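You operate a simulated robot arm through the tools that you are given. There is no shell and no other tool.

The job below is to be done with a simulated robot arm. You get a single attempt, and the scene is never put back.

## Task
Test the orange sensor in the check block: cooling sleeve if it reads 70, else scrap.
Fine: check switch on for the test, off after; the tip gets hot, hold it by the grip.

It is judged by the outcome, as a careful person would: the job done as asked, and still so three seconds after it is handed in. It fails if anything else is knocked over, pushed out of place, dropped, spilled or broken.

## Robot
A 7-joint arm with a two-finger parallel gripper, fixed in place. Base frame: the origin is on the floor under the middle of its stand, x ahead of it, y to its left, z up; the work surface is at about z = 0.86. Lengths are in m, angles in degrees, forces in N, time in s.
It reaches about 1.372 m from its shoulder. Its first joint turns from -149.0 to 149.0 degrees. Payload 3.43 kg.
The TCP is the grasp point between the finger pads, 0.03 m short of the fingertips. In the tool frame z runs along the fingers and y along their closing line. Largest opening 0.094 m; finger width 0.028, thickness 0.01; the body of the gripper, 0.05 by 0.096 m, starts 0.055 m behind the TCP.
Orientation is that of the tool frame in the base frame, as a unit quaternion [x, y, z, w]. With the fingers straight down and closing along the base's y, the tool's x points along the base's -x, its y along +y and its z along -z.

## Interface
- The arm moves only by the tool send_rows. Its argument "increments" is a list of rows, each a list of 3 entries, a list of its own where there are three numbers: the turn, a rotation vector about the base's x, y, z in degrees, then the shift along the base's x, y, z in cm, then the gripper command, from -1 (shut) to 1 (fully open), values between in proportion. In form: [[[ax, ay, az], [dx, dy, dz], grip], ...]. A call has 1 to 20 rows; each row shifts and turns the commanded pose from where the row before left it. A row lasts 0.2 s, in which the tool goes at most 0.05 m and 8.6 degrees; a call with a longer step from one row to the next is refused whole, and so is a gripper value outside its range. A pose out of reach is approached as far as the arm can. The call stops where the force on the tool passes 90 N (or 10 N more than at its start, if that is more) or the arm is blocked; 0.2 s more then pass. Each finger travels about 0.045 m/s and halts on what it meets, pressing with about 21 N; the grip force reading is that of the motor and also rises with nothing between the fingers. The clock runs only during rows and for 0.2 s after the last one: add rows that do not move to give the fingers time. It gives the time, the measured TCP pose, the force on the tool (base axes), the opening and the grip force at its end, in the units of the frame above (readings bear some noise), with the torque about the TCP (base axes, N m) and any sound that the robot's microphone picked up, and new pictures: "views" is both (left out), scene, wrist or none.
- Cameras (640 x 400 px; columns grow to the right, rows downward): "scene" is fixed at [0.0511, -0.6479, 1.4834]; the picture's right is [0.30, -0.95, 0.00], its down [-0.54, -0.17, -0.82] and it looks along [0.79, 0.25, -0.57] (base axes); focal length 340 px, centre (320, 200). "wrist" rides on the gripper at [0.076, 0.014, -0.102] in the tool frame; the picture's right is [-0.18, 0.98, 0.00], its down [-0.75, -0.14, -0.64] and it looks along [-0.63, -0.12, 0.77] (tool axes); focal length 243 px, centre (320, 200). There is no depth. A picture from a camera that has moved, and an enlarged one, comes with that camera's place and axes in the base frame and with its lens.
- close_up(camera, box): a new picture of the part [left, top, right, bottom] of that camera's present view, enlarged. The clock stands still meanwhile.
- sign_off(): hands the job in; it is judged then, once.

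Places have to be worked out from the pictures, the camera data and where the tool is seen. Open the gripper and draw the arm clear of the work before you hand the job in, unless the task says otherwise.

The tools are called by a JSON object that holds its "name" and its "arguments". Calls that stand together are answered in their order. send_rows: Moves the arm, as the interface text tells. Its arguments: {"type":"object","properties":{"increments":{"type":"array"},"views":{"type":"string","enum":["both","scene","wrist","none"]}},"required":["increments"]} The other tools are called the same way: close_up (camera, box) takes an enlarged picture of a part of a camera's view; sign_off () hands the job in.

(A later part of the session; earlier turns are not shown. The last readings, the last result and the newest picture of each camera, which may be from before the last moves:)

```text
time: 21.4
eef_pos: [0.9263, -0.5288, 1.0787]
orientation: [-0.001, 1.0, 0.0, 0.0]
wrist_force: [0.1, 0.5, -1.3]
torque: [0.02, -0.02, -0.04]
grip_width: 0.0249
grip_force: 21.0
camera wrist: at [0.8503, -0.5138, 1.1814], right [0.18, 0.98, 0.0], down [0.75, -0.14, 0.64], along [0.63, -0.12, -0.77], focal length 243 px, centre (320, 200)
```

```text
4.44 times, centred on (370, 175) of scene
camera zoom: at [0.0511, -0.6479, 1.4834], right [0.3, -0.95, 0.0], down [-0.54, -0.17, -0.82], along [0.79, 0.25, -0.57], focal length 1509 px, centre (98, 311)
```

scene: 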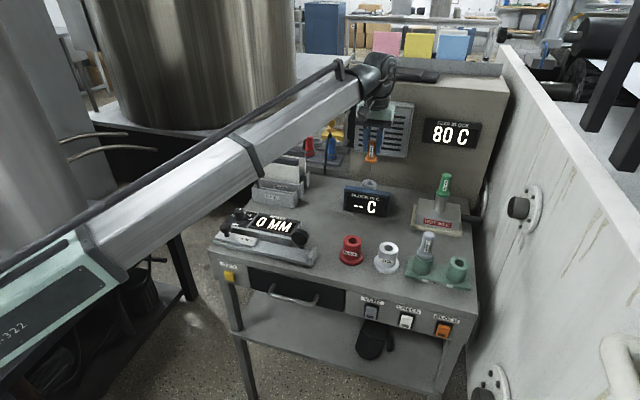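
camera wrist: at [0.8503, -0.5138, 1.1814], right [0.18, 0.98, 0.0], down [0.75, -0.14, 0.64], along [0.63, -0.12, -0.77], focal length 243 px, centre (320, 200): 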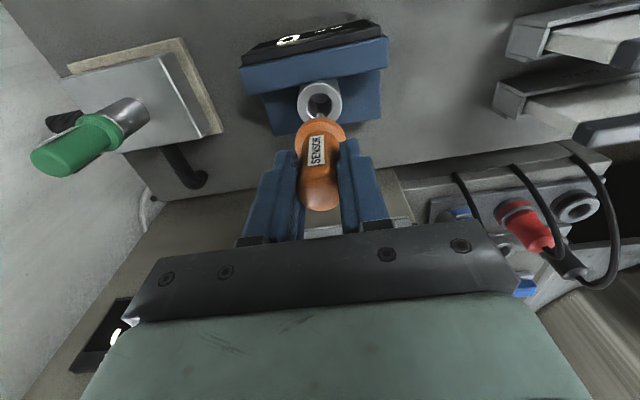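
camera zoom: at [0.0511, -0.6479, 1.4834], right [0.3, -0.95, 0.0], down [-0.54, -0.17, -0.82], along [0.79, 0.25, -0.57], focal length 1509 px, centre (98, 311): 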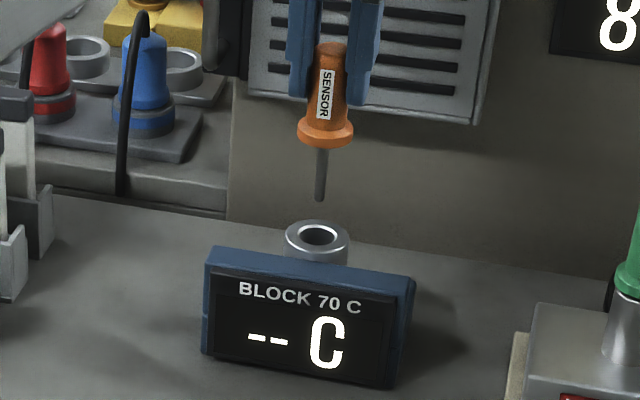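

The tip and hole agree within about 1 mm in both cameras. I'll lower the tip into the hole in small steps, stopping above the expected seating height.

{"name": "send_rows", "arguments": {"increments": [[[0, 0, 0], [0, 0, -1.2], -1], [[0, 0, 0], [0, 0, -1.2], -1], [[0, 0, 0], [0, 0, -1], -1], [[0, 0, 0], [0, 0, -1], -1], [[0, 0, 0], [0, 0, -1], -1], [[0, 0, 0], [0, 0, 0], -1]]}}

{"name": "close_up", "arguments": {"camera": "wrist", "box": [240, 60, 400, 180]}}

{"name": "close_up", "arguments": {"camera": "scene", "box": [330, 130, 410, 220]}}

```text
time: 22.8
eef_pos: [0.9276, -0.5314, 1.0239]
orientation: [-0.001, 1.0, 0.001, 0.0]
wrist_force: [-0.1, 0.0, -0.5]
torque: [0.02, 0.03, 0.01]
grip_width: 0.0248
grip_force: 21.2
camera wrist: at [0.8518, -0.5158, 1.1268], right [0.18, 0.98, 0.0], down [0.75, -0.14, 0.64], along [0.63, -0.12, -0.77], focal length 243 px, centre (320, 200)
```

scene: 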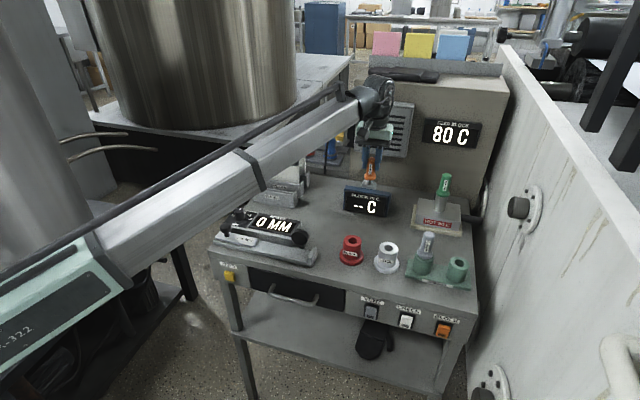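
wrist: 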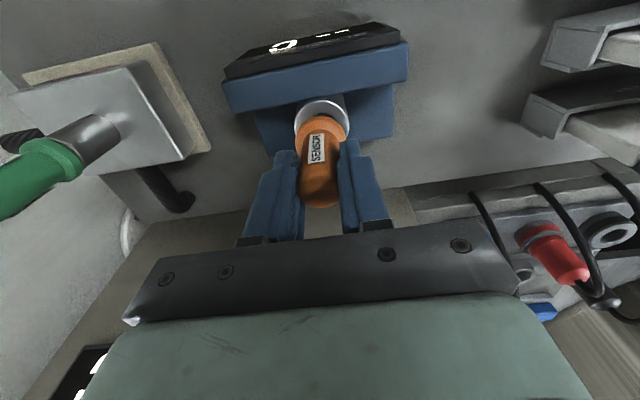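

```text
3.33 times, centred on (320, 120) of wrist
camera zoom: at [0.8518, -0.5158, 1.1268], right [0.18, 0.98, 0.0], down [0.75, -0.14, 0.64], along [0.63, -0.12, -0.77], focal length 809 px, centre (320, 467)
```

zoom: 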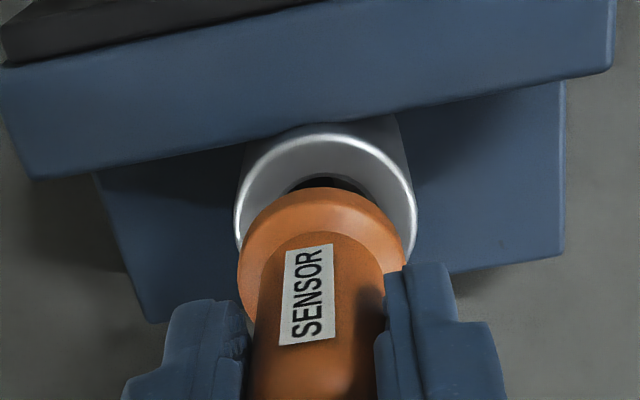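

```text
4.44 times, centred on (370, 175) of scene
camera zoom: at [0.0511, -0.6479, 1.4834], right [0.3, -0.95, 0.0], down [-0.54, -0.17, -0.82], along [0.79, 0.25, -0.57], focal length 1509 px, centre (98, 311)
```

zoom: 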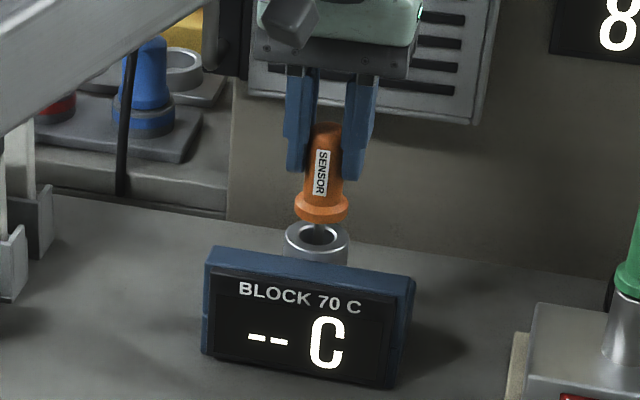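

No contact force and the tip is inside the hole, with the flange about 1.5–2 cm above the rim. I'll keep lowering in 3–4 mm steps to seat it.

{"name": "send_rows", "arguments": {"increments": [[[0, 0, 0], [0, 0, -0.4], -1], [[0, 0, 0], [0, 0, -0.4], -1], [[0, 0, 0], [0, 0, -0.4], -1], [[0, 0, 0], [0, 0, -0.3], -1], [[0, 0, 0], [0, 0, 0], -1]]}}

{"name": "close_up", "arguments": {"camera": "scene", "box": [330, 130, 410, 220]}}

{"name": "close_up", "arguments": {"camera": "wrist", "box": [240, 60, 400, 180]}}

```text
time: 24.0
eef_pos: [0.9289, -0.5298, 1.0103]
orientation: [0.0, 1.0, -0.001, 0.0]
wrist_force: [-0.7, 0.3, -0.8]
torque: [0.0, -0.02, -0.04]
grip_width: 0.0251
grip_force: 21.0
camera wrist: at [0.8527, -0.5153, 1.1124], right [0.18, 0.98, 0.0], down [0.75, -0.14, 0.64], along [0.63, -0.12, -0.77], focal length 243 px, centre (320, 200)
```

scene: 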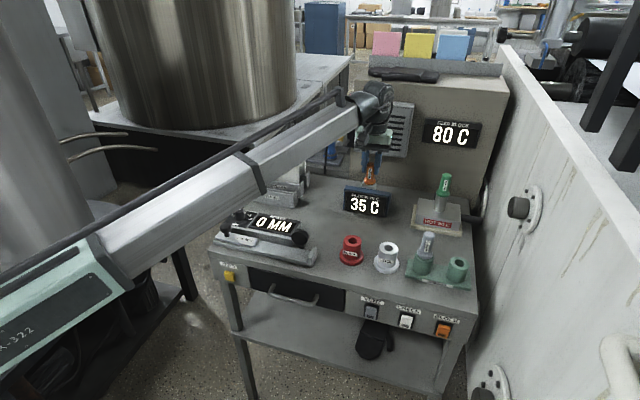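
wrist: 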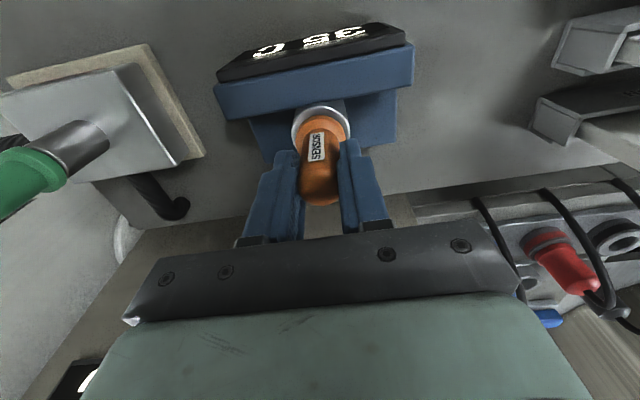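

```text
4.44 times, centred on (370, 175) of scene
camera zoom: at [0.0511, -0.6479, 1.4834], right [0.3, -0.95, 0.0], down [-0.54, -0.17, -0.82], along [0.79, 0.25, -0.57], focal length 1509 px, centre (98, 311)
```

zoom: 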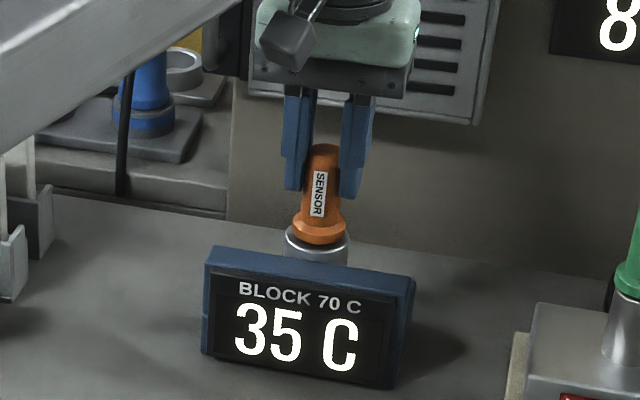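

```text
3.33 times, centred on (320, 120) of wrist
camera zoom: at [0.8527, -0.5153, 1.1124], right [0.18, 0.98, 0.0], down [0.75, -0.14, 0.64], along [0.63, -0.12, -0.77], focal length 809 px, centre (320, 467)
```

zoom: 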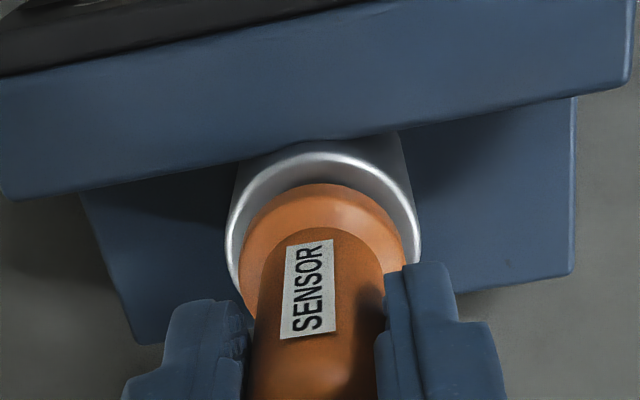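

The display now reads 35 C and is probably still warming. I'll lower the last few millimetres to seat it fully, then wait and watch the reading settle.

{"name": "send_rows", "arguments": {"increments": [[[0, 0, 0], [0, 0, -0.2], -1], [[0, 0, 0], [0, 0, -0.2], -1], [[0, 0, 0], [0, 0, 0], -1], [[0, 0, 0], [0, 0, 0], -1]], "views": "both"}}

{"name": "close_up", "arguments": {"camera": "scene", "box": [330, 130, 410, 220]}}

```text
time: 25.0
eef_pos: [0.9275, -0.5315, 1.0064]
orientation: [0.0, 1.0, 0.0, 0.001]
wrist_force: [0.7, -0.8, 14.2]
torque: [-0.32, -0.19, 0.03]
grip_width: 0.0248
grip_force: 20.9
camera wrist: at [0.8523, -0.5152, 1.1088], right [0.18, 0.98, 0.0], down [0.75, -0.14, 0.64], along [0.63, -0.12, -0.77], focal length 243 px, centre (320, 200)
```

scene: 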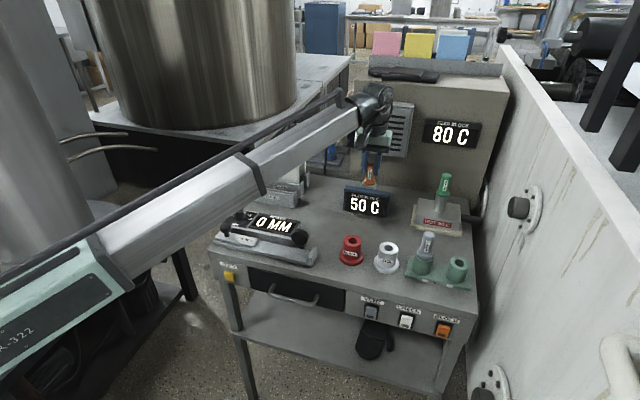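
wrist: 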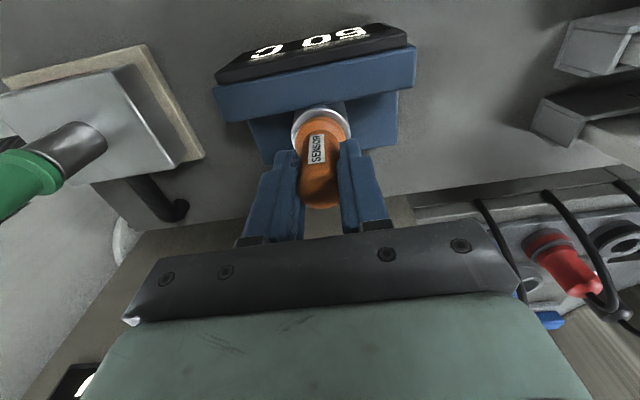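

```text
4.44 times, centred on (370, 175) of scene
camera zoom: at [0.0511, -0.6479, 1.4834], right [0.3, -0.95, 0.0], down [-0.54, -0.17, -0.82], along [0.79, 0.25, -0.57], focal length 1509 px, centre (98, 311)
```

zoom: 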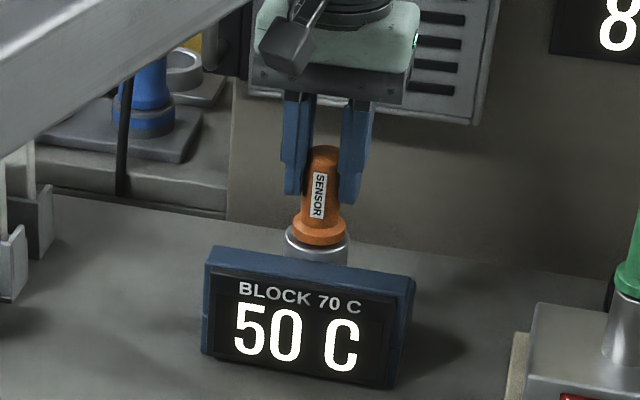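

It is seated (14 N push-back) and the reading has climbed to 50 C. I'll ease the downward push and wait for the reading to level off.

{"name": "send_rows", "arguments": {"increments": [[[0, 0, 0], [0, 0, 0.1], -1], [[0, 0, 0], [0, 0, 0], -1], [[0, 0, 0], [0, 0, 0], -1], [[0, 0, 0], [0, 0, 0], -1], [[0, 0, 0], [0, 0, 0], -1], [[0, 0, 0], [0, 0, 0], -1], [[0, 0, 0], [0, 0, 0], -1], [[0, 0, 0], [0, 0, 0], -1]], "views": "scene"}}

{"name": "close_up", "arguments": {"camera": "scene", "box": [330, 130, 410, 220]}}

```text
time: 26.8
eef_pos: [0.9287, -0.5309, 1.0078]
orientation: [0.0, 1.0, 0.001, 0.0]
wrist_force: [-0.1, -0.3, 1.0]
torque: [-0.09, 0.0, 0.0]
grip_width: 0.0249
grip_force: 19.7
```

scene: 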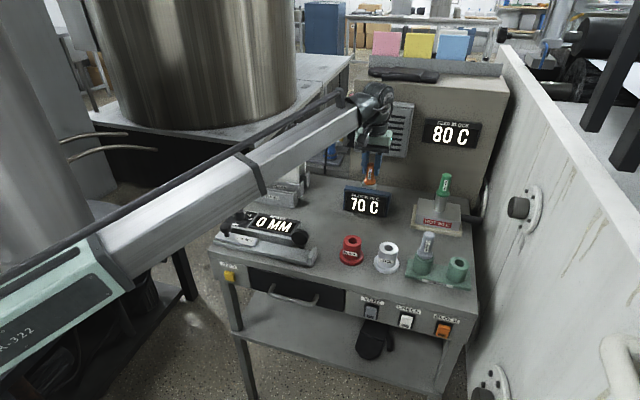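

```text
4.44 times, centred on (370, 175) of scene
camera zoom: at [0.0511, -0.6479, 1.4834], right [0.3, -0.95, 0.0], down [-0.54, -0.17, -0.82], along [0.79, 0.25, -0.57], focal length 1509 px, centre (98, 311)
```

zoom: 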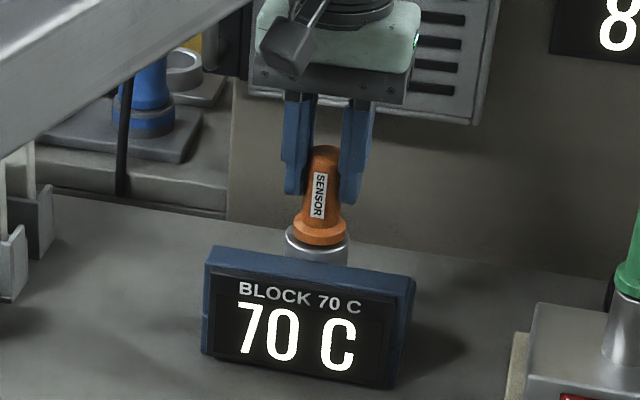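

It reads 70 C, but it may still be climbing, so I'll wait longer before trusting it.

{"name": "send_rows", "arguments": {"increments": [[[0, 0, 0], [0, 0, 0], -1], [[0, 0, 0], [0, 0, 0], -1], [[0, 0, 0], [0, 0, 0], -1], [[0, 0, 0], [0, 0, 0], -1], [[0, 0, 0], [0, 0, 0], -1], [[0, 0, 0], [0, 0, 0], -1], [[0, 0, 0], [0, 0, 0], -1], [[0, 0, 0], [0, 0, 0], -1], [[0, 0, 0], [0, 0, 0], -1], [[0, 0, 0], [0, 0, 0], -1], [[0, 0, 0], [0, 0, 0], -1], [[0, 0, 0], [0, 0, 0], -1], [[0, 0, 0], [0, 0, 0], -1], [[0, 0, 0], [0, 0, 0], -1], [[0, 0, 0], [0, 0, 0], -1], [[0, 0, 0], [0, 0, 0], -1], [[0, 0, 0], [0, 0, 0], -1], [[0, 0, 0], [0, 0, 0], -1]], "views": "scene"}}

{"name": "close_up", "arguments": {"camera": "scene", "box": [330, 130, 410, 220]}}

```text
time: 30.6
eef_pos: [0.928, -0.5311, 1.0057]
orientation: [0.0, 1.0, 0.001, 0.0]
wrist_force: [-0.3, -0.2, 0.5]
torque: [-0.08, -0.01, 0.01]
grip_width: 0.025
grip_force: 21.2
```

scene: 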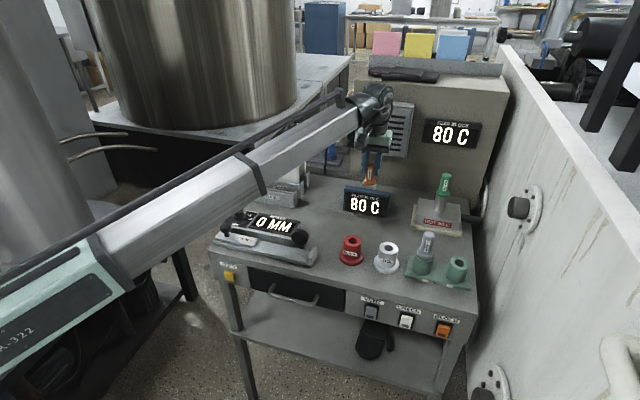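

```text
4.44 times, centred on (370, 175) of scene
camera zoom: at [0.0511, -0.6479, 1.4834], right [0.3, -0.95, 0.0], down [-0.54, -0.17, -0.82], along [0.79, 0.25, -0.57], focal length 1509 px, centre (98, 311)
```

zoom: 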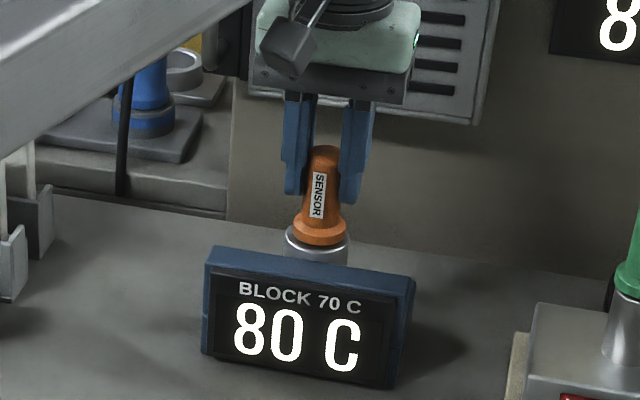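

The 70 was only passing through; it now shows 80 C. I'll wait more to find the settled value.

{"name": "send_rows", "arguments": {"increments": [[[0, 0, 0], [0, 0, 0], -1], [[0, 0, 0], [0, 0, 0], -1], [[0, 0, 0], [0, 0, 0], -1], [[0, 0, 0], [0, 0, 0], -1], [[0, 0, 0], [0, 0, 0], -1], [[0, 0, 0], [0, 0, 0], -1], [[0, 0, 0], [0, 0, 0], -1], [[0, 0, 0], [0, 0, 0], -1], [[0, 0, 0], [0, 0, 0], -1], [[0, 0, 0], [0, 0, 0], -1], [[0, 0, 0], [0, 0, 0], -1], [[0, 0, 0], [0, 0, 0], -1], [[0, 0, 0], [0, 0, 0], -1], [[0, 0, 0], [0, 0, 0], -1], [[0, 0, 0], [0, 0, 0], -1], [[0, 0, 0], [0, 0, 0], -1], [[0, 0, 0], [0, 0, 0], -1], [[0, 0, 0], [0, 0, 0], -1], [[0, 0, 0], [0, 0, 0], -1], [[0, 0, 0], [0, 0, 0], -1]], "views": "scene"}}

{"name": "close_up", "arguments": {"camera": "scene", "box": [330, 130, 410, 220]}}

```text
time: 34.8
eef_pos: [0.9301, -0.5313, 1.0056]
orientation: [-0.001, 1.0, 0.0, 0.0]
wrist_force: [-0.8, -0.5, -0.1]
torque: [0.03, 0.01, 0.03]
grip_width: 0.025
grip_force: 21.5
```

scene: 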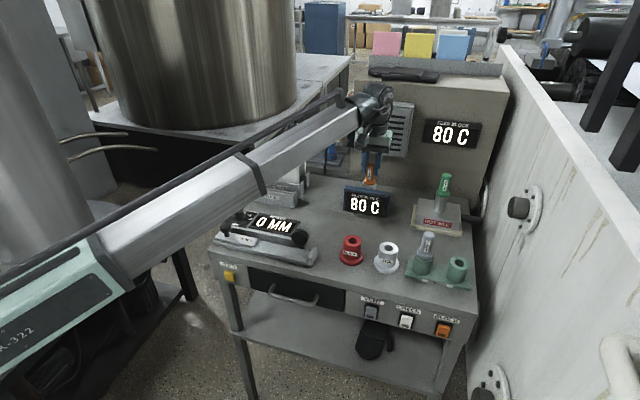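

```text
4.44 times, centred on (370, 175) of scene
camera zoom: at [0.0511, -0.6479, 1.4834], right [0.3, -0.95, 0.0], down [-0.54, -0.17, -0.82], along [0.79, 0.25, -0.57], focal length 1509 px, centre (98, 311)
```

zoom: 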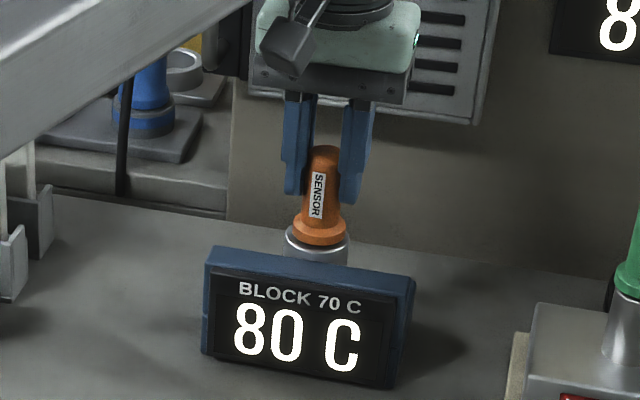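

It has held 80 C for 4 s on a block marked 70 C. I'll wait once more to rule out slow drift, such as an overshoot settling back.

{"name": "send_rows", "arguments": {"increments": [[[0, 0, 0], [0, 0, 0], -1], [[0, 0, 0], [0, 0, 0], -1], [[0, 0, 0], [0, 0, 0], -1], [[0, 0, 0], [0, 0, 0], -1], [[0, 0, 0], [0, 0, 0], -1], [[0, 0, 0], [0, 0, 0], -1], [[0, 0, 0], [0, 0, 0], -1], [[0, 0, 0], [0, 0, 0], -1], [[0, 0, 0], [0, 0, 0], -1], [[0, 0, 0], [0, 0, 0], -1], [[0, 0, 0], [0, 0, 0], -1], [[0, 0, 0], [0, 0, 0], -1], [[0, 0, 0], [0, 0, 0], -1], [[0, 0, 0], [0, 0, 0], -1], [[0, 0, 0], [0, 0, 0], -1], [[0, 0, 0], [0, 0, 0], -1], [[0, 0, 0], [0, 0, 0], -1], [[0, 0, 0], [0, 0, 0], -1], [[0, 0, 0], [0, 0, 0], -1], [[0, 0, 0], [0, 0, 0], -1]], "views": "scene"}}

{"name": "close_up", "arguments": {"camera": "scene", "box": [320, 110, 500, 220]}}

```text
time: 39.0
eef_pos: [0.9285, -0.5304, 1.0066]
orientation: [0.0, 1.0, 0.0, -0.001]
wrist_force: [-0.3, 0.3, -0.4]
torque: [0.01, -0.04, -0.01]
grip_width: 0.0248
grip_force: 21.0
```

scene: 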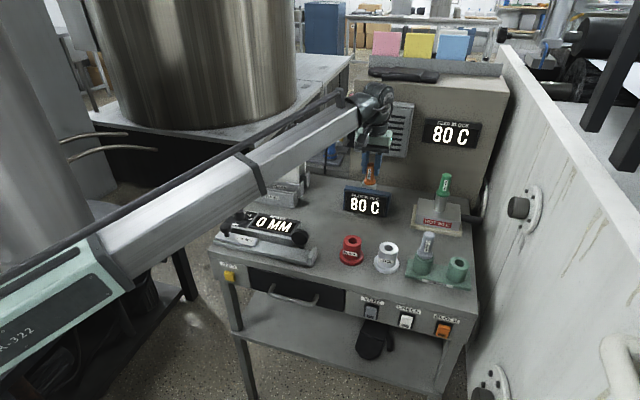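

```text
3.56 times, centred on (410, 165) of scene
camera zoom: at [0.0511, -0.6479, 1.4834], right [0.3, -0.95, 0.0], down [-0.54, -0.17, -0.82], along [0.79, 0.25, -0.57], focal length 1208 px, centre (0, 324)
```

zoom: 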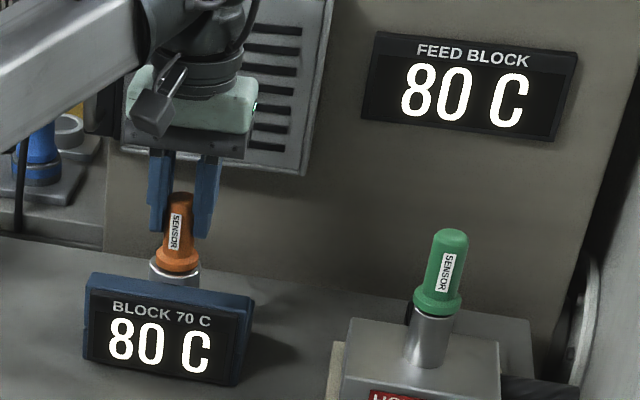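

It is settled at 80 C, not 70, so the orange sensor goes to SCRAP. I'll lift it straight out and carry it back over the scrap sleeve, near (0.686, -0.534, top ≈ 0.921).

{"name": "send_rows", "arguments": {"increments": [[[0, 0, 0], [0, 0, 0.8], -1], [[0, 0, 0], [0, 0, 1.2], -1], [[0, 0, 0], [0, 0, 1.5], -1], [[0, 0, 0], [0, 0, 2], -1], [[0, 0, 0], [0, 0, 2], -1], [[0, 0, 0], [0, 0, 2], -1], [[0, 0, 0], [0, 0, 2], -1], [[0, 0, 0], [0, 0, 1], -1], [[0, 0, 0], [-3, 0, 0], -1], [[0, 0, 0], [-4, 0, 0], -1], [[0, 0, 0], [-4, 0, 0], -1], [[0, 0, 0], [-4, 0, 0], -1], [[0, 0, 0], [-4, 0, 0], -1], [[0, 0, 0], [-3.2, 0, 0], -1], [[0, 0, 0], [-2, -0.2, -2], -1], [[0, 0, 0], [0, 0, -2], -1], [[0, 0, 0], [0, 0, -2], -1], [[0, 0, 0], [0, 0, 0], -1]]}}

{"name": "close_up", "arguments": {"camera": "wrist", "box": [240, 60, 400, 180]}}

{"name": "close_up", "arguments": {"camera": "scene", "box": [300, 160, 440, 290]}}

```text
time: 42.8
eef_pos: [0.6864, -0.5334, 1.0724]
orientation: [0.0, 1.0, 0.0, 0.001]
wrist_force: [-0.6, 0.1, -0.1]
torque: [0.0, 0.0, 0.01]
grip_width: 0.0249
grip_force: 20.9
camera wrist: at [0.6097, -0.5188, 1.1749], right [0.18, 0.98, 0.0], down [0.75, -0.14, 0.64], along [0.63, -0.12, -0.77], focal length 243 px, centre (320, 200)
```

scene: 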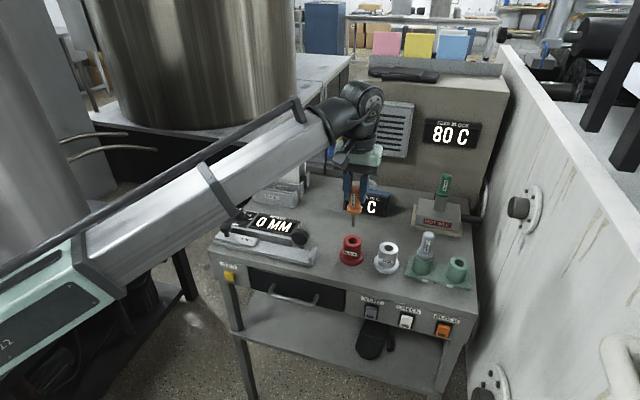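
wrist: 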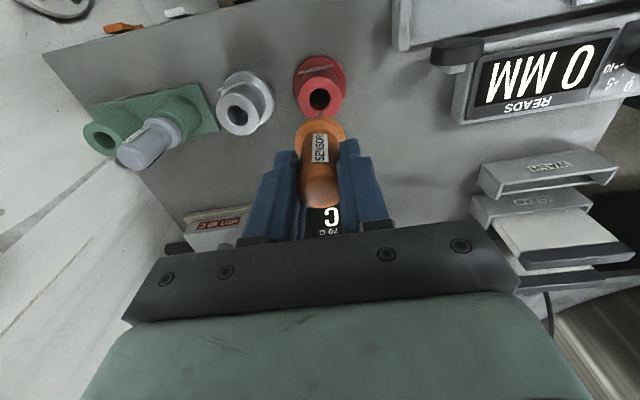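

```text
3.33 times, centred on (320, 120) of wrist
camera zoom: at [0.6097, -0.5188, 1.1749], right [0.18, 0.98, 0.0], down [0.75, -0.14, 0.64], along [0.63, -0.12, -0.77], focal length 809 px, centre (320, 467)
```

zoom: 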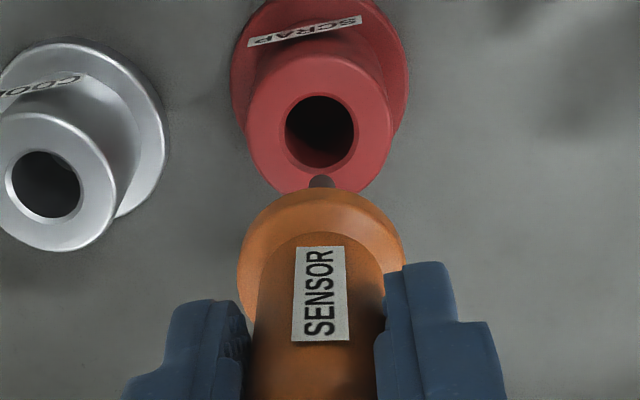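

```text
3.08 times, centred on (370, 225) of scene
camera zoom: at [0.0511, -0.6479, 1.4834], right [0.3, -0.95, 0.0], down [-0.54, -0.17, -0.82], along [0.79, 0.25, -0.57], focal length 1045 px, centre (166, 123)
```

zoom: 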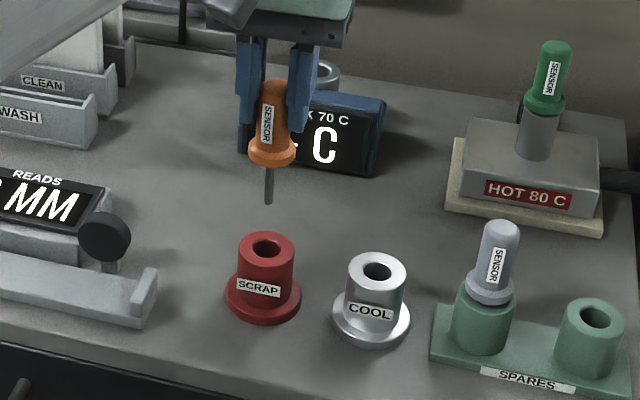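

Both views show the tip about 3 mm short in x of the SCRAP hole centre, with y aligned. I'll correct that and lower the tip into the sleeve, stopping with the flange still above the rim.

{"name": "send_rows", "arguments": {"increments": [[[0, 0, 0], [0.3, -0.05, 0], -1], [[0, 0, 0], [0, 0, -1.2], -1], [[0, 0, 0], [0, 0, -1.2], -1], [[0, 0, 0], [0, 0, -1.2], -1], [[0, 0, 0], [0, 0, -1.2], -1], [[0, 0, 0], [0, 0, -1.2], -1], [[0, 0, 0], [0, 0, -1], -1], [[0, 0, 0], [0, 0, 0], -1]]}}

{"name": "close_up", "arguments": {"camera": "wrist", "box": [240, 60, 400, 180]}}

{"name": "close_up", "arguments": {"camera": "scene", "box": [300, 160, 440, 290]}}

```text
time: 44.6
eef_pos: [0.69, -0.5327, 1.0021]
orientation: [0.0, 1.0, 0.0, 0.0]
wrist_force: [-0.5, -0.6, -1.4]
torque: [-0.01, -0.01, -0.02]
grip_width: 0.0247
grip_force: 21.1
camera wrist: at [0.6137, -0.5181, 1.1043], right [0.18, 0.98, 0.0], down [0.75, -0.14, 0.64], along [0.63, -0.12, -0.77], focal length 243 px, centre (320, 200)
```

scene: 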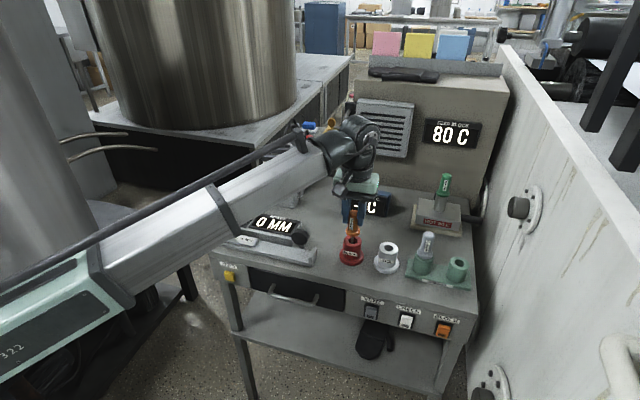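
wrist: 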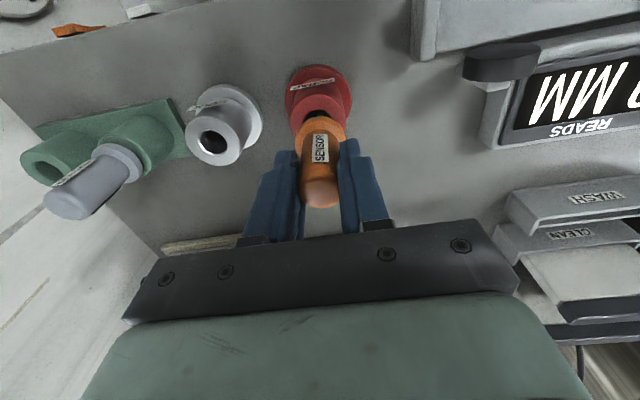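

```text
3.33 times, centred on (320, 120) of wrist
camera zoom: at [0.6137, -0.5181, 1.1043], right [0.18, 0.98, 0.0], down [0.75, -0.14, 0.64], along [0.63, -0.12, -0.77], focal length 809 px, centre (320, 467)
```

zoom: 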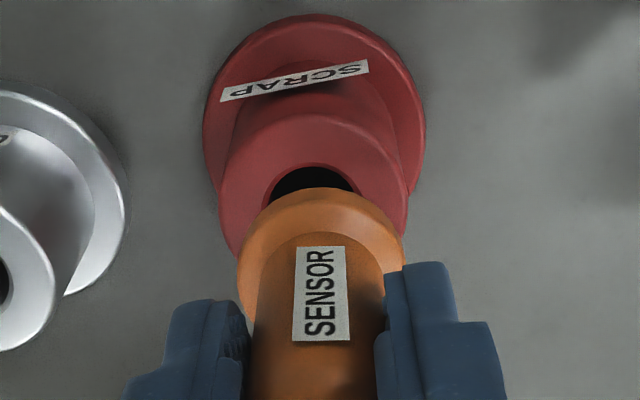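

```text
3.08 times, centred on (370, 225) of scene
camera zoom: at [0.0511, -0.6479, 1.4834], right [0.3, -0.95, 0.0], down [-0.54, -0.17, -0.82], along [0.79, 0.25, -0.57], focal length 1045 px, centre (166, 123)
```

zoom: 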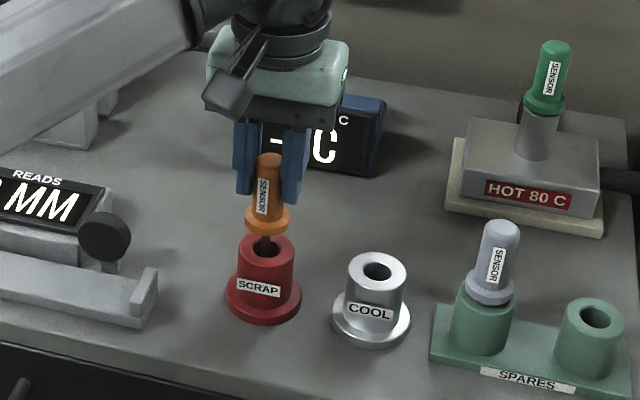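

The tip is inside the SCRAP hole, centred, with no contact force. I'll lower in small steps until the flange touches the rim.

{"name": "send_rows", "arguments": {"increments": [[[0, 0, 0], [0, 0, -0.5], -1], [[0, 0, 0], [0, 0, -0.5], -1], [[0, 0, 0], [0, 0, -0.5], -1], [[0, 0, 0], [0, 0, -0.3], -1], [[0, 0, 0], [0, 0, -0.2], -1], [[0, 0, 0], [0, 0, 0], -1]]}}

{"name": "close_up", "arguments": {"camera": "scene", "box": [300, 160, 440, 290]}}

```text
time: 46.0
eef_pos: [0.6885, -0.5325, 0.9817]
orientation: [-0.001, 1.0, 0.001, 0.001]
wrist_force: [1.8, -0.4, 14.4]
torque: [0.06, -0.25, 0.04]
grip_width: 0.025
grip_force: 21.1
camera wrist: at [0.6124, -0.5172, 1.0842], right [0.18, 0.98, 0.0], down [0.75, -0.14, 0.64], along [0.63, -0.12, -0.77], focal length 243 px, centre (320, 200)
```

scene: 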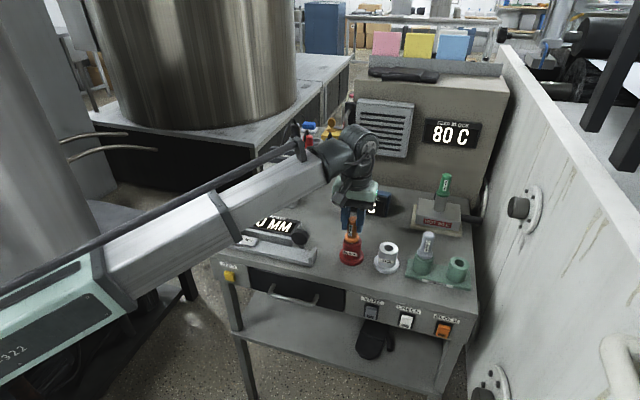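
wrist: 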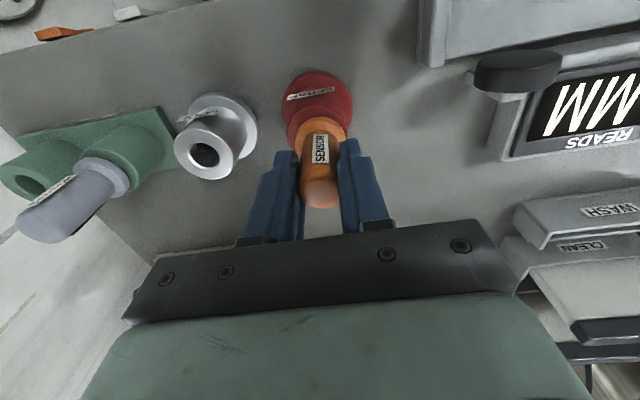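

```text
3.08 times, centred on (370, 225) of scene
camera zoom: at [0.0511, -0.6479, 1.4834], right [0.3, -0.95, 0.0], down [-0.54, -0.17, -0.82], along [0.79, 0.25, -0.57], focal length 1045 px, centre (166, 123)
```

zoom: 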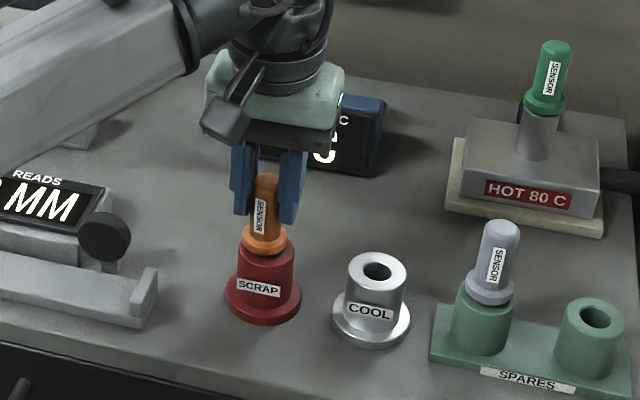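

The flange is seated on the SCRAP rim (about 14 N push-back). I'll ease off the push and open the fingers gently.

{"name": "send_rows", "arguments": {"increments": [[[0, 0, 0], [0, 0, 0.1], -1], [[0, 0, 0], [0, 0, 0], -1], [[0, 0, 0], [0, 0, 0], -0.4], [[0, 0, 0], [0, 0, 0], -0.2], [[0, 0, 0], [0, 0, 0], 0.1], [[0, 0, 0], [0, 0, 0], 0.1], [[0, 0, 0], [0, 0, 0], 0.1]]}}

{"name": "close_up", "arguments": {"camera": "scene", "box": [300, 160, 440, 290]}}

{"name": "close_up", "arguments": {"camera": "wrist", "box": [220, 50, 420, 250]}}

```text
time: 47.6
eef_pos: [0.6891, -0.5324, 0.9819]
orientation: [0.0, 1.0, 0.0, 0.0]
wrist_force: [0.4, -1.0, -0.1]
torque: [-0.01, 0.02, 0.01]
grip_width: 0.0516
grip_force: 0.1
camera wrist: at [0.613, -0.5172, 1.0847], right [0.18, 0.98, 0.0], down [0.75, -0.14, 0.64], along [0.63, -0.12, -0.77], focal length 243 px, centre (320, 200)
```

scene: 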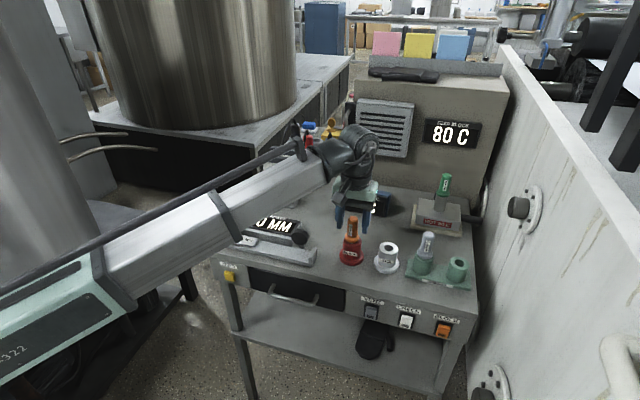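
wrist: 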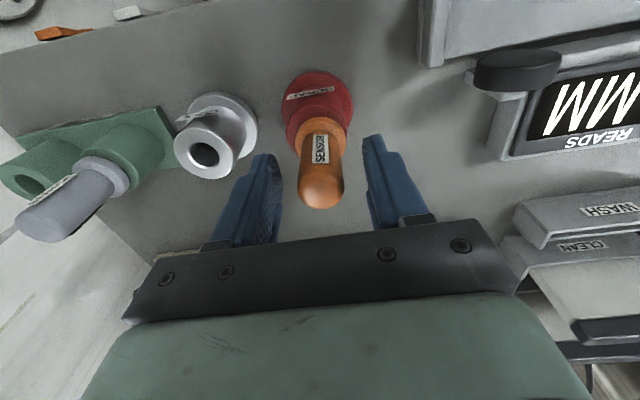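

```text
3.08 times, centred on (370, 225) of scene
camera zoom: at [0.0511, -0.6479, 1.4834], right [0.3, -0.95, 0.0], down [-0.54, -0.17, -0.82], along [0.79, 0.25, -0.57], focal length 1045 px, centre (166, 123)
```

zoom: 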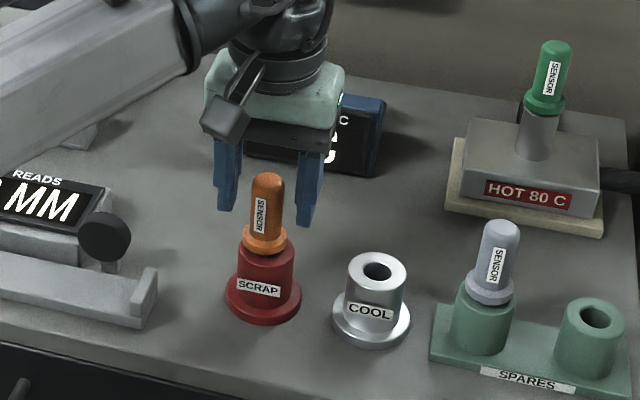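

```text
2.00 times, centred on (320, 150) of wrist
camera zoom: at [0.613, -0.5172, 1.0847], right [0.18, 0.98, 0.0], down [0.75, -0.14, 0.64], along [0.63, -0.12, -0.77], focal length 485 px, centre (320, 300)
```

zoom: 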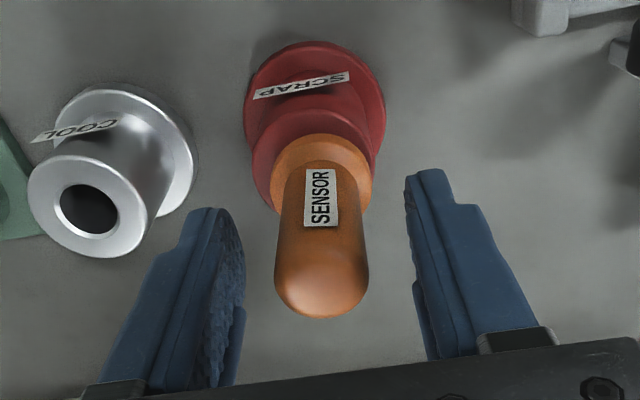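

The sensor stands upright in SCRAP and the fingers are clear of it. I'll rise straight up, retreat in front of the table, close the fingers and tilt as before to switch CHECK off.

{"name": "send_rows", "arguments": {"increments": [[[0, 0, 0], [0, 0, 1.5], 0.1], [[0, 0, 0], [0, 0, 2], 0.1], [[0, 0, 0], [0, 0, 2.5], 0.1], [[0, 0, 0], [0, 0, 3], 0.1], [[0, 0, 0], [0, 0, 3], 0.1], [[0, 0, 0], [-3.5, -2.2, 0], 0.1], [[0, 0, 0], [-4.2, -2.6, 0], 0.1], [[0, 0, 0], [-4.2, -2.6, 0], -1], [[0, 0, 0], [-4.2, -2.6, 0], -1], [[0, 0, 0], [-4.2, -2.6, 0], -1], [[0, 0, 0], [-4.2, -1.4, 0], -1], [[0, 0, 0], [0, 0, 0], -1]]}}

{"name": "close_up", "arguments": {"camera": "scene", "box": [310, 180, 490, 340]}}

```text
time: 50.2
eef_pos: [0.4473, -0.6737, 1.103]
orientation: [0.0, 1.0, -0.001, -0.001]
wrist_force: [0.2, 0.4, -0.3]
torque: [-0.02, -0.03, -0.02]
grip_width: 0.0
grip_force: 20.8
camera wrist: at [0.3709, -0.658, 1.2055], right [0.18, 0.98, 0.0], down [0.75, -0.14, 0.64], along [0.63, -0.12, -0.77], focal length 243 px, centre (320, 200)
```

scene: 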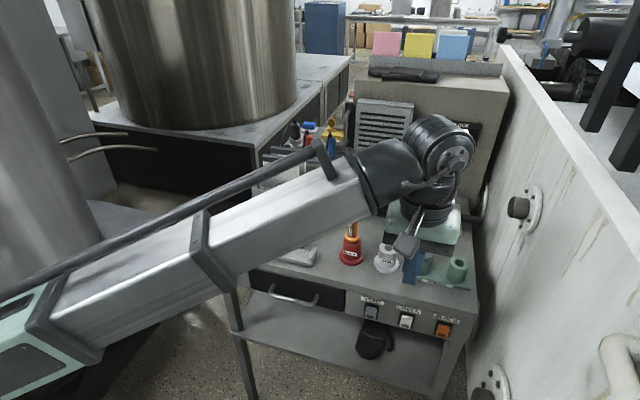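
wrist: 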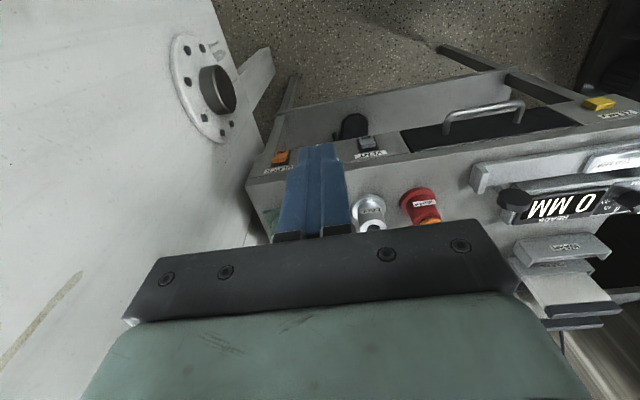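

```text
2.50 times, centred on (400, 260) of scene
camera zoom: at [0.0511, -0.6479, 1.4834], right [0.3, -0.95, 0.0], down [-0.54, -0.17, -0.82], along [0.79, 0.25, -0.57], focal length 849 px, centre (120, 50)
```

zoom: 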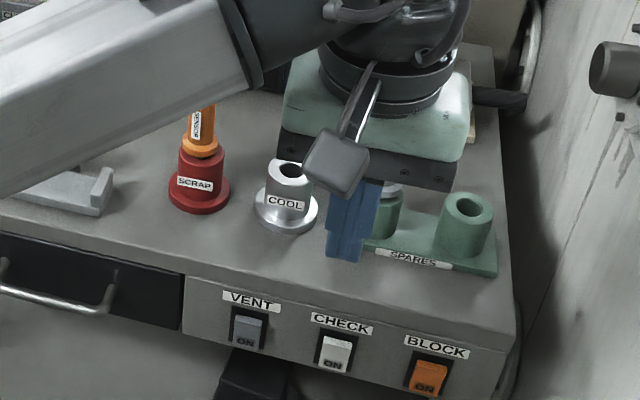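

The orange sensor stays put in SCRAP. I'll lower in front of the panel with the same 40° tilt, offset a little so I can see the CHECK rocker's present state.

{"name": "send_rows", "arguments": {"increments": [[[0, -8, 0], [-0.5, 0.8, -4], -1], [[0, -8, 0], [-0.5, 0.8, -4], -1], [[0, -8, 0], [-0.5, 0.8, -4], -1], [[0, -8, 0], [-0.5, 0.8, -4], -1], [[0, -8, 0], [-0.5, 0.8, -4], -1], [[0, 0, 0], [0, 0, -2], -1], [[0, 0, 0], [0, 0, 0], -1]]}}

{"name": "close_up", "arguments": {"camera": "wrist", "box": [190, 90, 390, 200]}}

{"name": "close_up", "arguments": {"camera": "scene", "box": [320, 180, 490, 350]}}

```text
time: 51.8
eef_pos: [0.4213, -0.6333, 0.8809]
orientation: [0.0, 0.94, 0.0, 0.342]
wrist_force: [0.1, -0.8, 0.2]
torque: [0.01, 0.01, 0.01]
grip_width: 0.0
grip_force: 21.4
camera wrist: at [0.2957, -0.6189, 0.9111], right [0.14, 0.98, 0.12], down [0.16, -0.14, 0.98], along [0.98, -0.12, -0.18], focal length 243 px, centre (320, 200)
```

scene: 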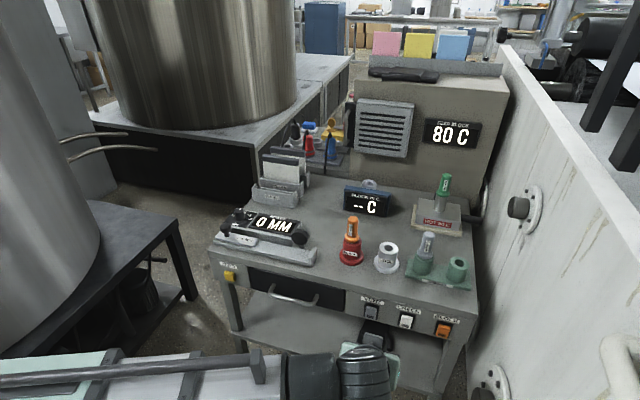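
wrist: 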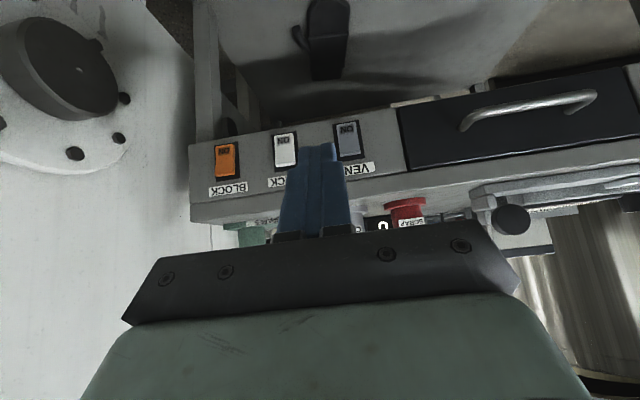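

```text
3.20 times, centred on (290, 145) of wrist
camera zoom: at [0.2957, -0.6189, 0.9111], right [0.14, 0.98, 0.12], down [0.16, -0.14, 0.98], along [0.98, -0.12, -0.18], focal length 776 px, centre (416, 376)
```

zoom: 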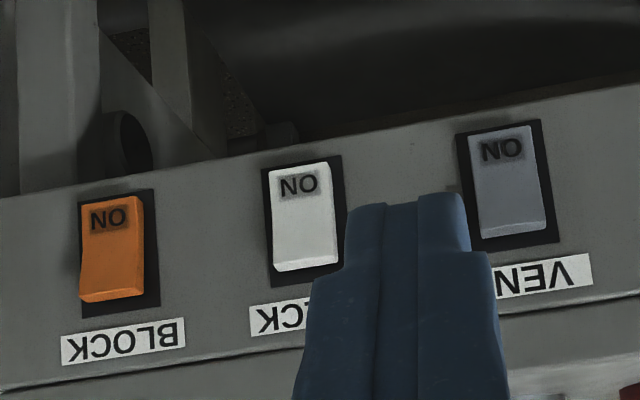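

```text
2.35 times, centred on (405, 265) of scene
camera zoom: at [0.0511, -0.6479, 1.4834], right [0.3, -0.95, 0.0], down [-0.54, -0.17, -0.82], along [0.79, 0.25, -0.57], focal length 799 px, centre (120, 47)
```

zoom: 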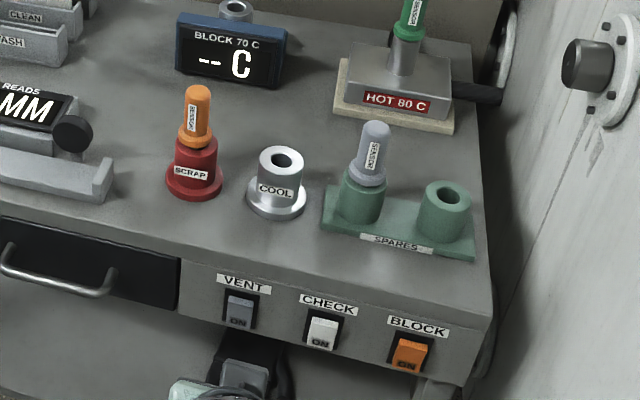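

CHECK now sits ON (top end out), like the others, and the display shows "-- C". The OFF end is near (0.588, -0.692, 0.80), so I'll line the fingertips up with it.

{"name": "send_rows", "arguments": {"increments": [[[0, 0, 0], [1.0, -2, -2.27], -1], [[0, 0, 0], [1.5, -2, -2.27], -1], [[0, 0, 0], [2.2, -2, -2.27], -1], [[0, 0, 0], [2.3, 0, 0], -1], [[0, 0, 0], [0, 0, 0], -1]]}}

{"name": "close_up", "arguments": {"camera": "wrist", "box": [190, 110, 480, 260]}}

```text
time: 53.0
eef_pos: [0.4874, -0.692, 0.8142]
orientation: [0.001, 0.94, 0.0, 0.341]
wrist_force: [-0.2, 0.1, 0.1]
torque: [-0.01, -0.02, 0.01]
grip_width: 0.0
grip_force: 20.6
camera wrist: at [0.3631, -0.6773, 0.8444], right [0.14, 0.98, 0.12], down [0.16, -0.14, 0.98], along [0.98, -0.12, -0.18], focal length 243 px, centre (320, 200)
```

scene: 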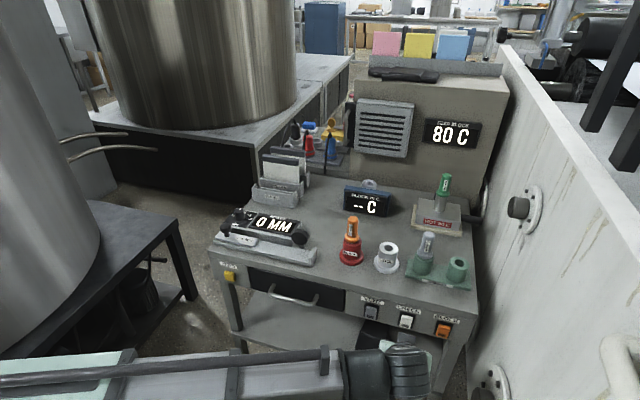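
wrist: 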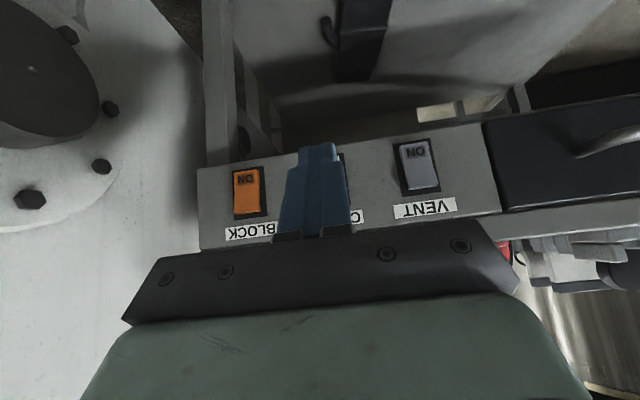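

```text
2.21 times, centred on (335, 185) of wrist
camera zoom: at [0.3631, -0.6773, 0.8444], right [0.14, 0.98, 0.12], down [0.16, -0.14, 0.98], along [0.98, -0.12, -0.18], focal length 535 px, centre (287, 233)
```

zoom: 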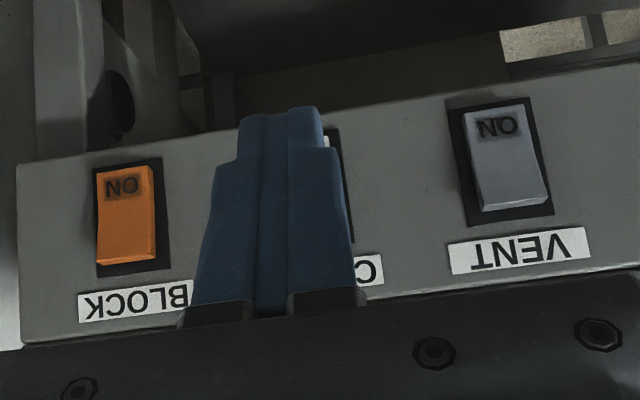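

The fingers cover CHECK, midway between BLOCK and VENT, at the OFF-end height. I'll advance slowly to press it.

{"name": "send_rows", "arguments": {"increments": [[[0, 0, 0], [1.5, 0, 0], -1], [[0, 0, 0], [1.5, 0, 0], -1], [[0, 0, 0], [1.5, 0, 0], -1], [[0, 0, 0], [1.2, 0, 0], -1], [[0, 0, 0], [0.4, 0, 0], -1], [[0, 0, 0], [0.4, 0, 0], -1], [[0, 0, 0], [0.4, 0, 0], -1], [[0, 0, 0], [0.3, 0, 0], -1], [[0, 0, 0], [0, 0, 0], -1]]}}

{"name": "close_up", "arguments": {"camera": "scene", "box": [320, 160, 490, 350]}}

```text
time: 55.0
eef_pos: [0.5601, -0.693, 0.8155]
orientation: [0.0, 0.94, -0.001, 0.342]
wrist_force: [-0.2, 0.5, 1.0]
torque: [0.0, 0.01, -0.01]
grip_width: 0.0
grip_force: 21.4
camera wrist: at [0.4363, -0.6777, 0.844], right [0.14, 0.98, 0.12], down [0.16, -0.14, 0.98], along [0.98, -0.12, -0.18], focal length 243 px, centre (320, 200)
```

scene: 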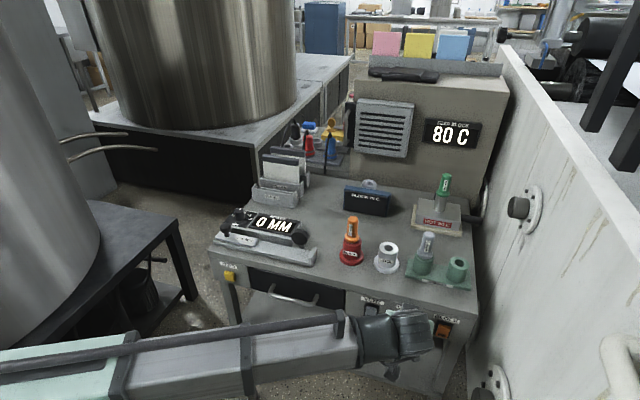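
wrist: 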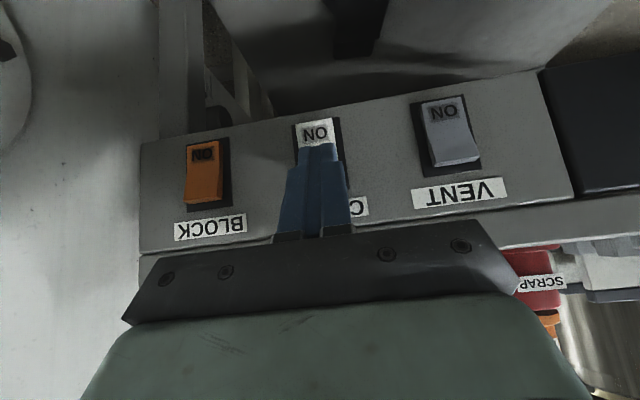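

```text
2.11 times, centred on (405, 255) of scene
camera zoom: at [0.0511, -0.6479, 1.4834], right [0.3, -0.95, 0.0], down [-0.54, -0.17, -0.82], along [0.79, 0.25, -0.57], focal length 715 px, centre (141, 84)
```

zoom: 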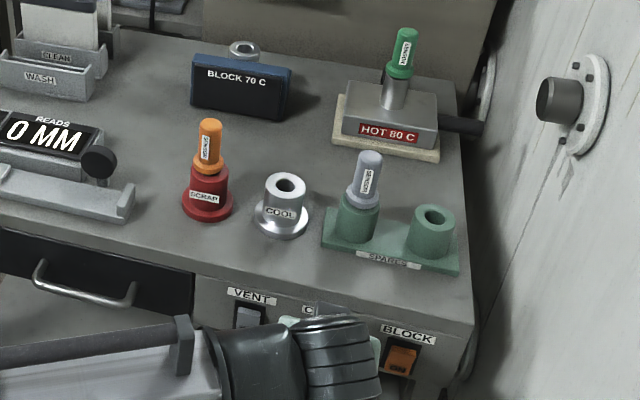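

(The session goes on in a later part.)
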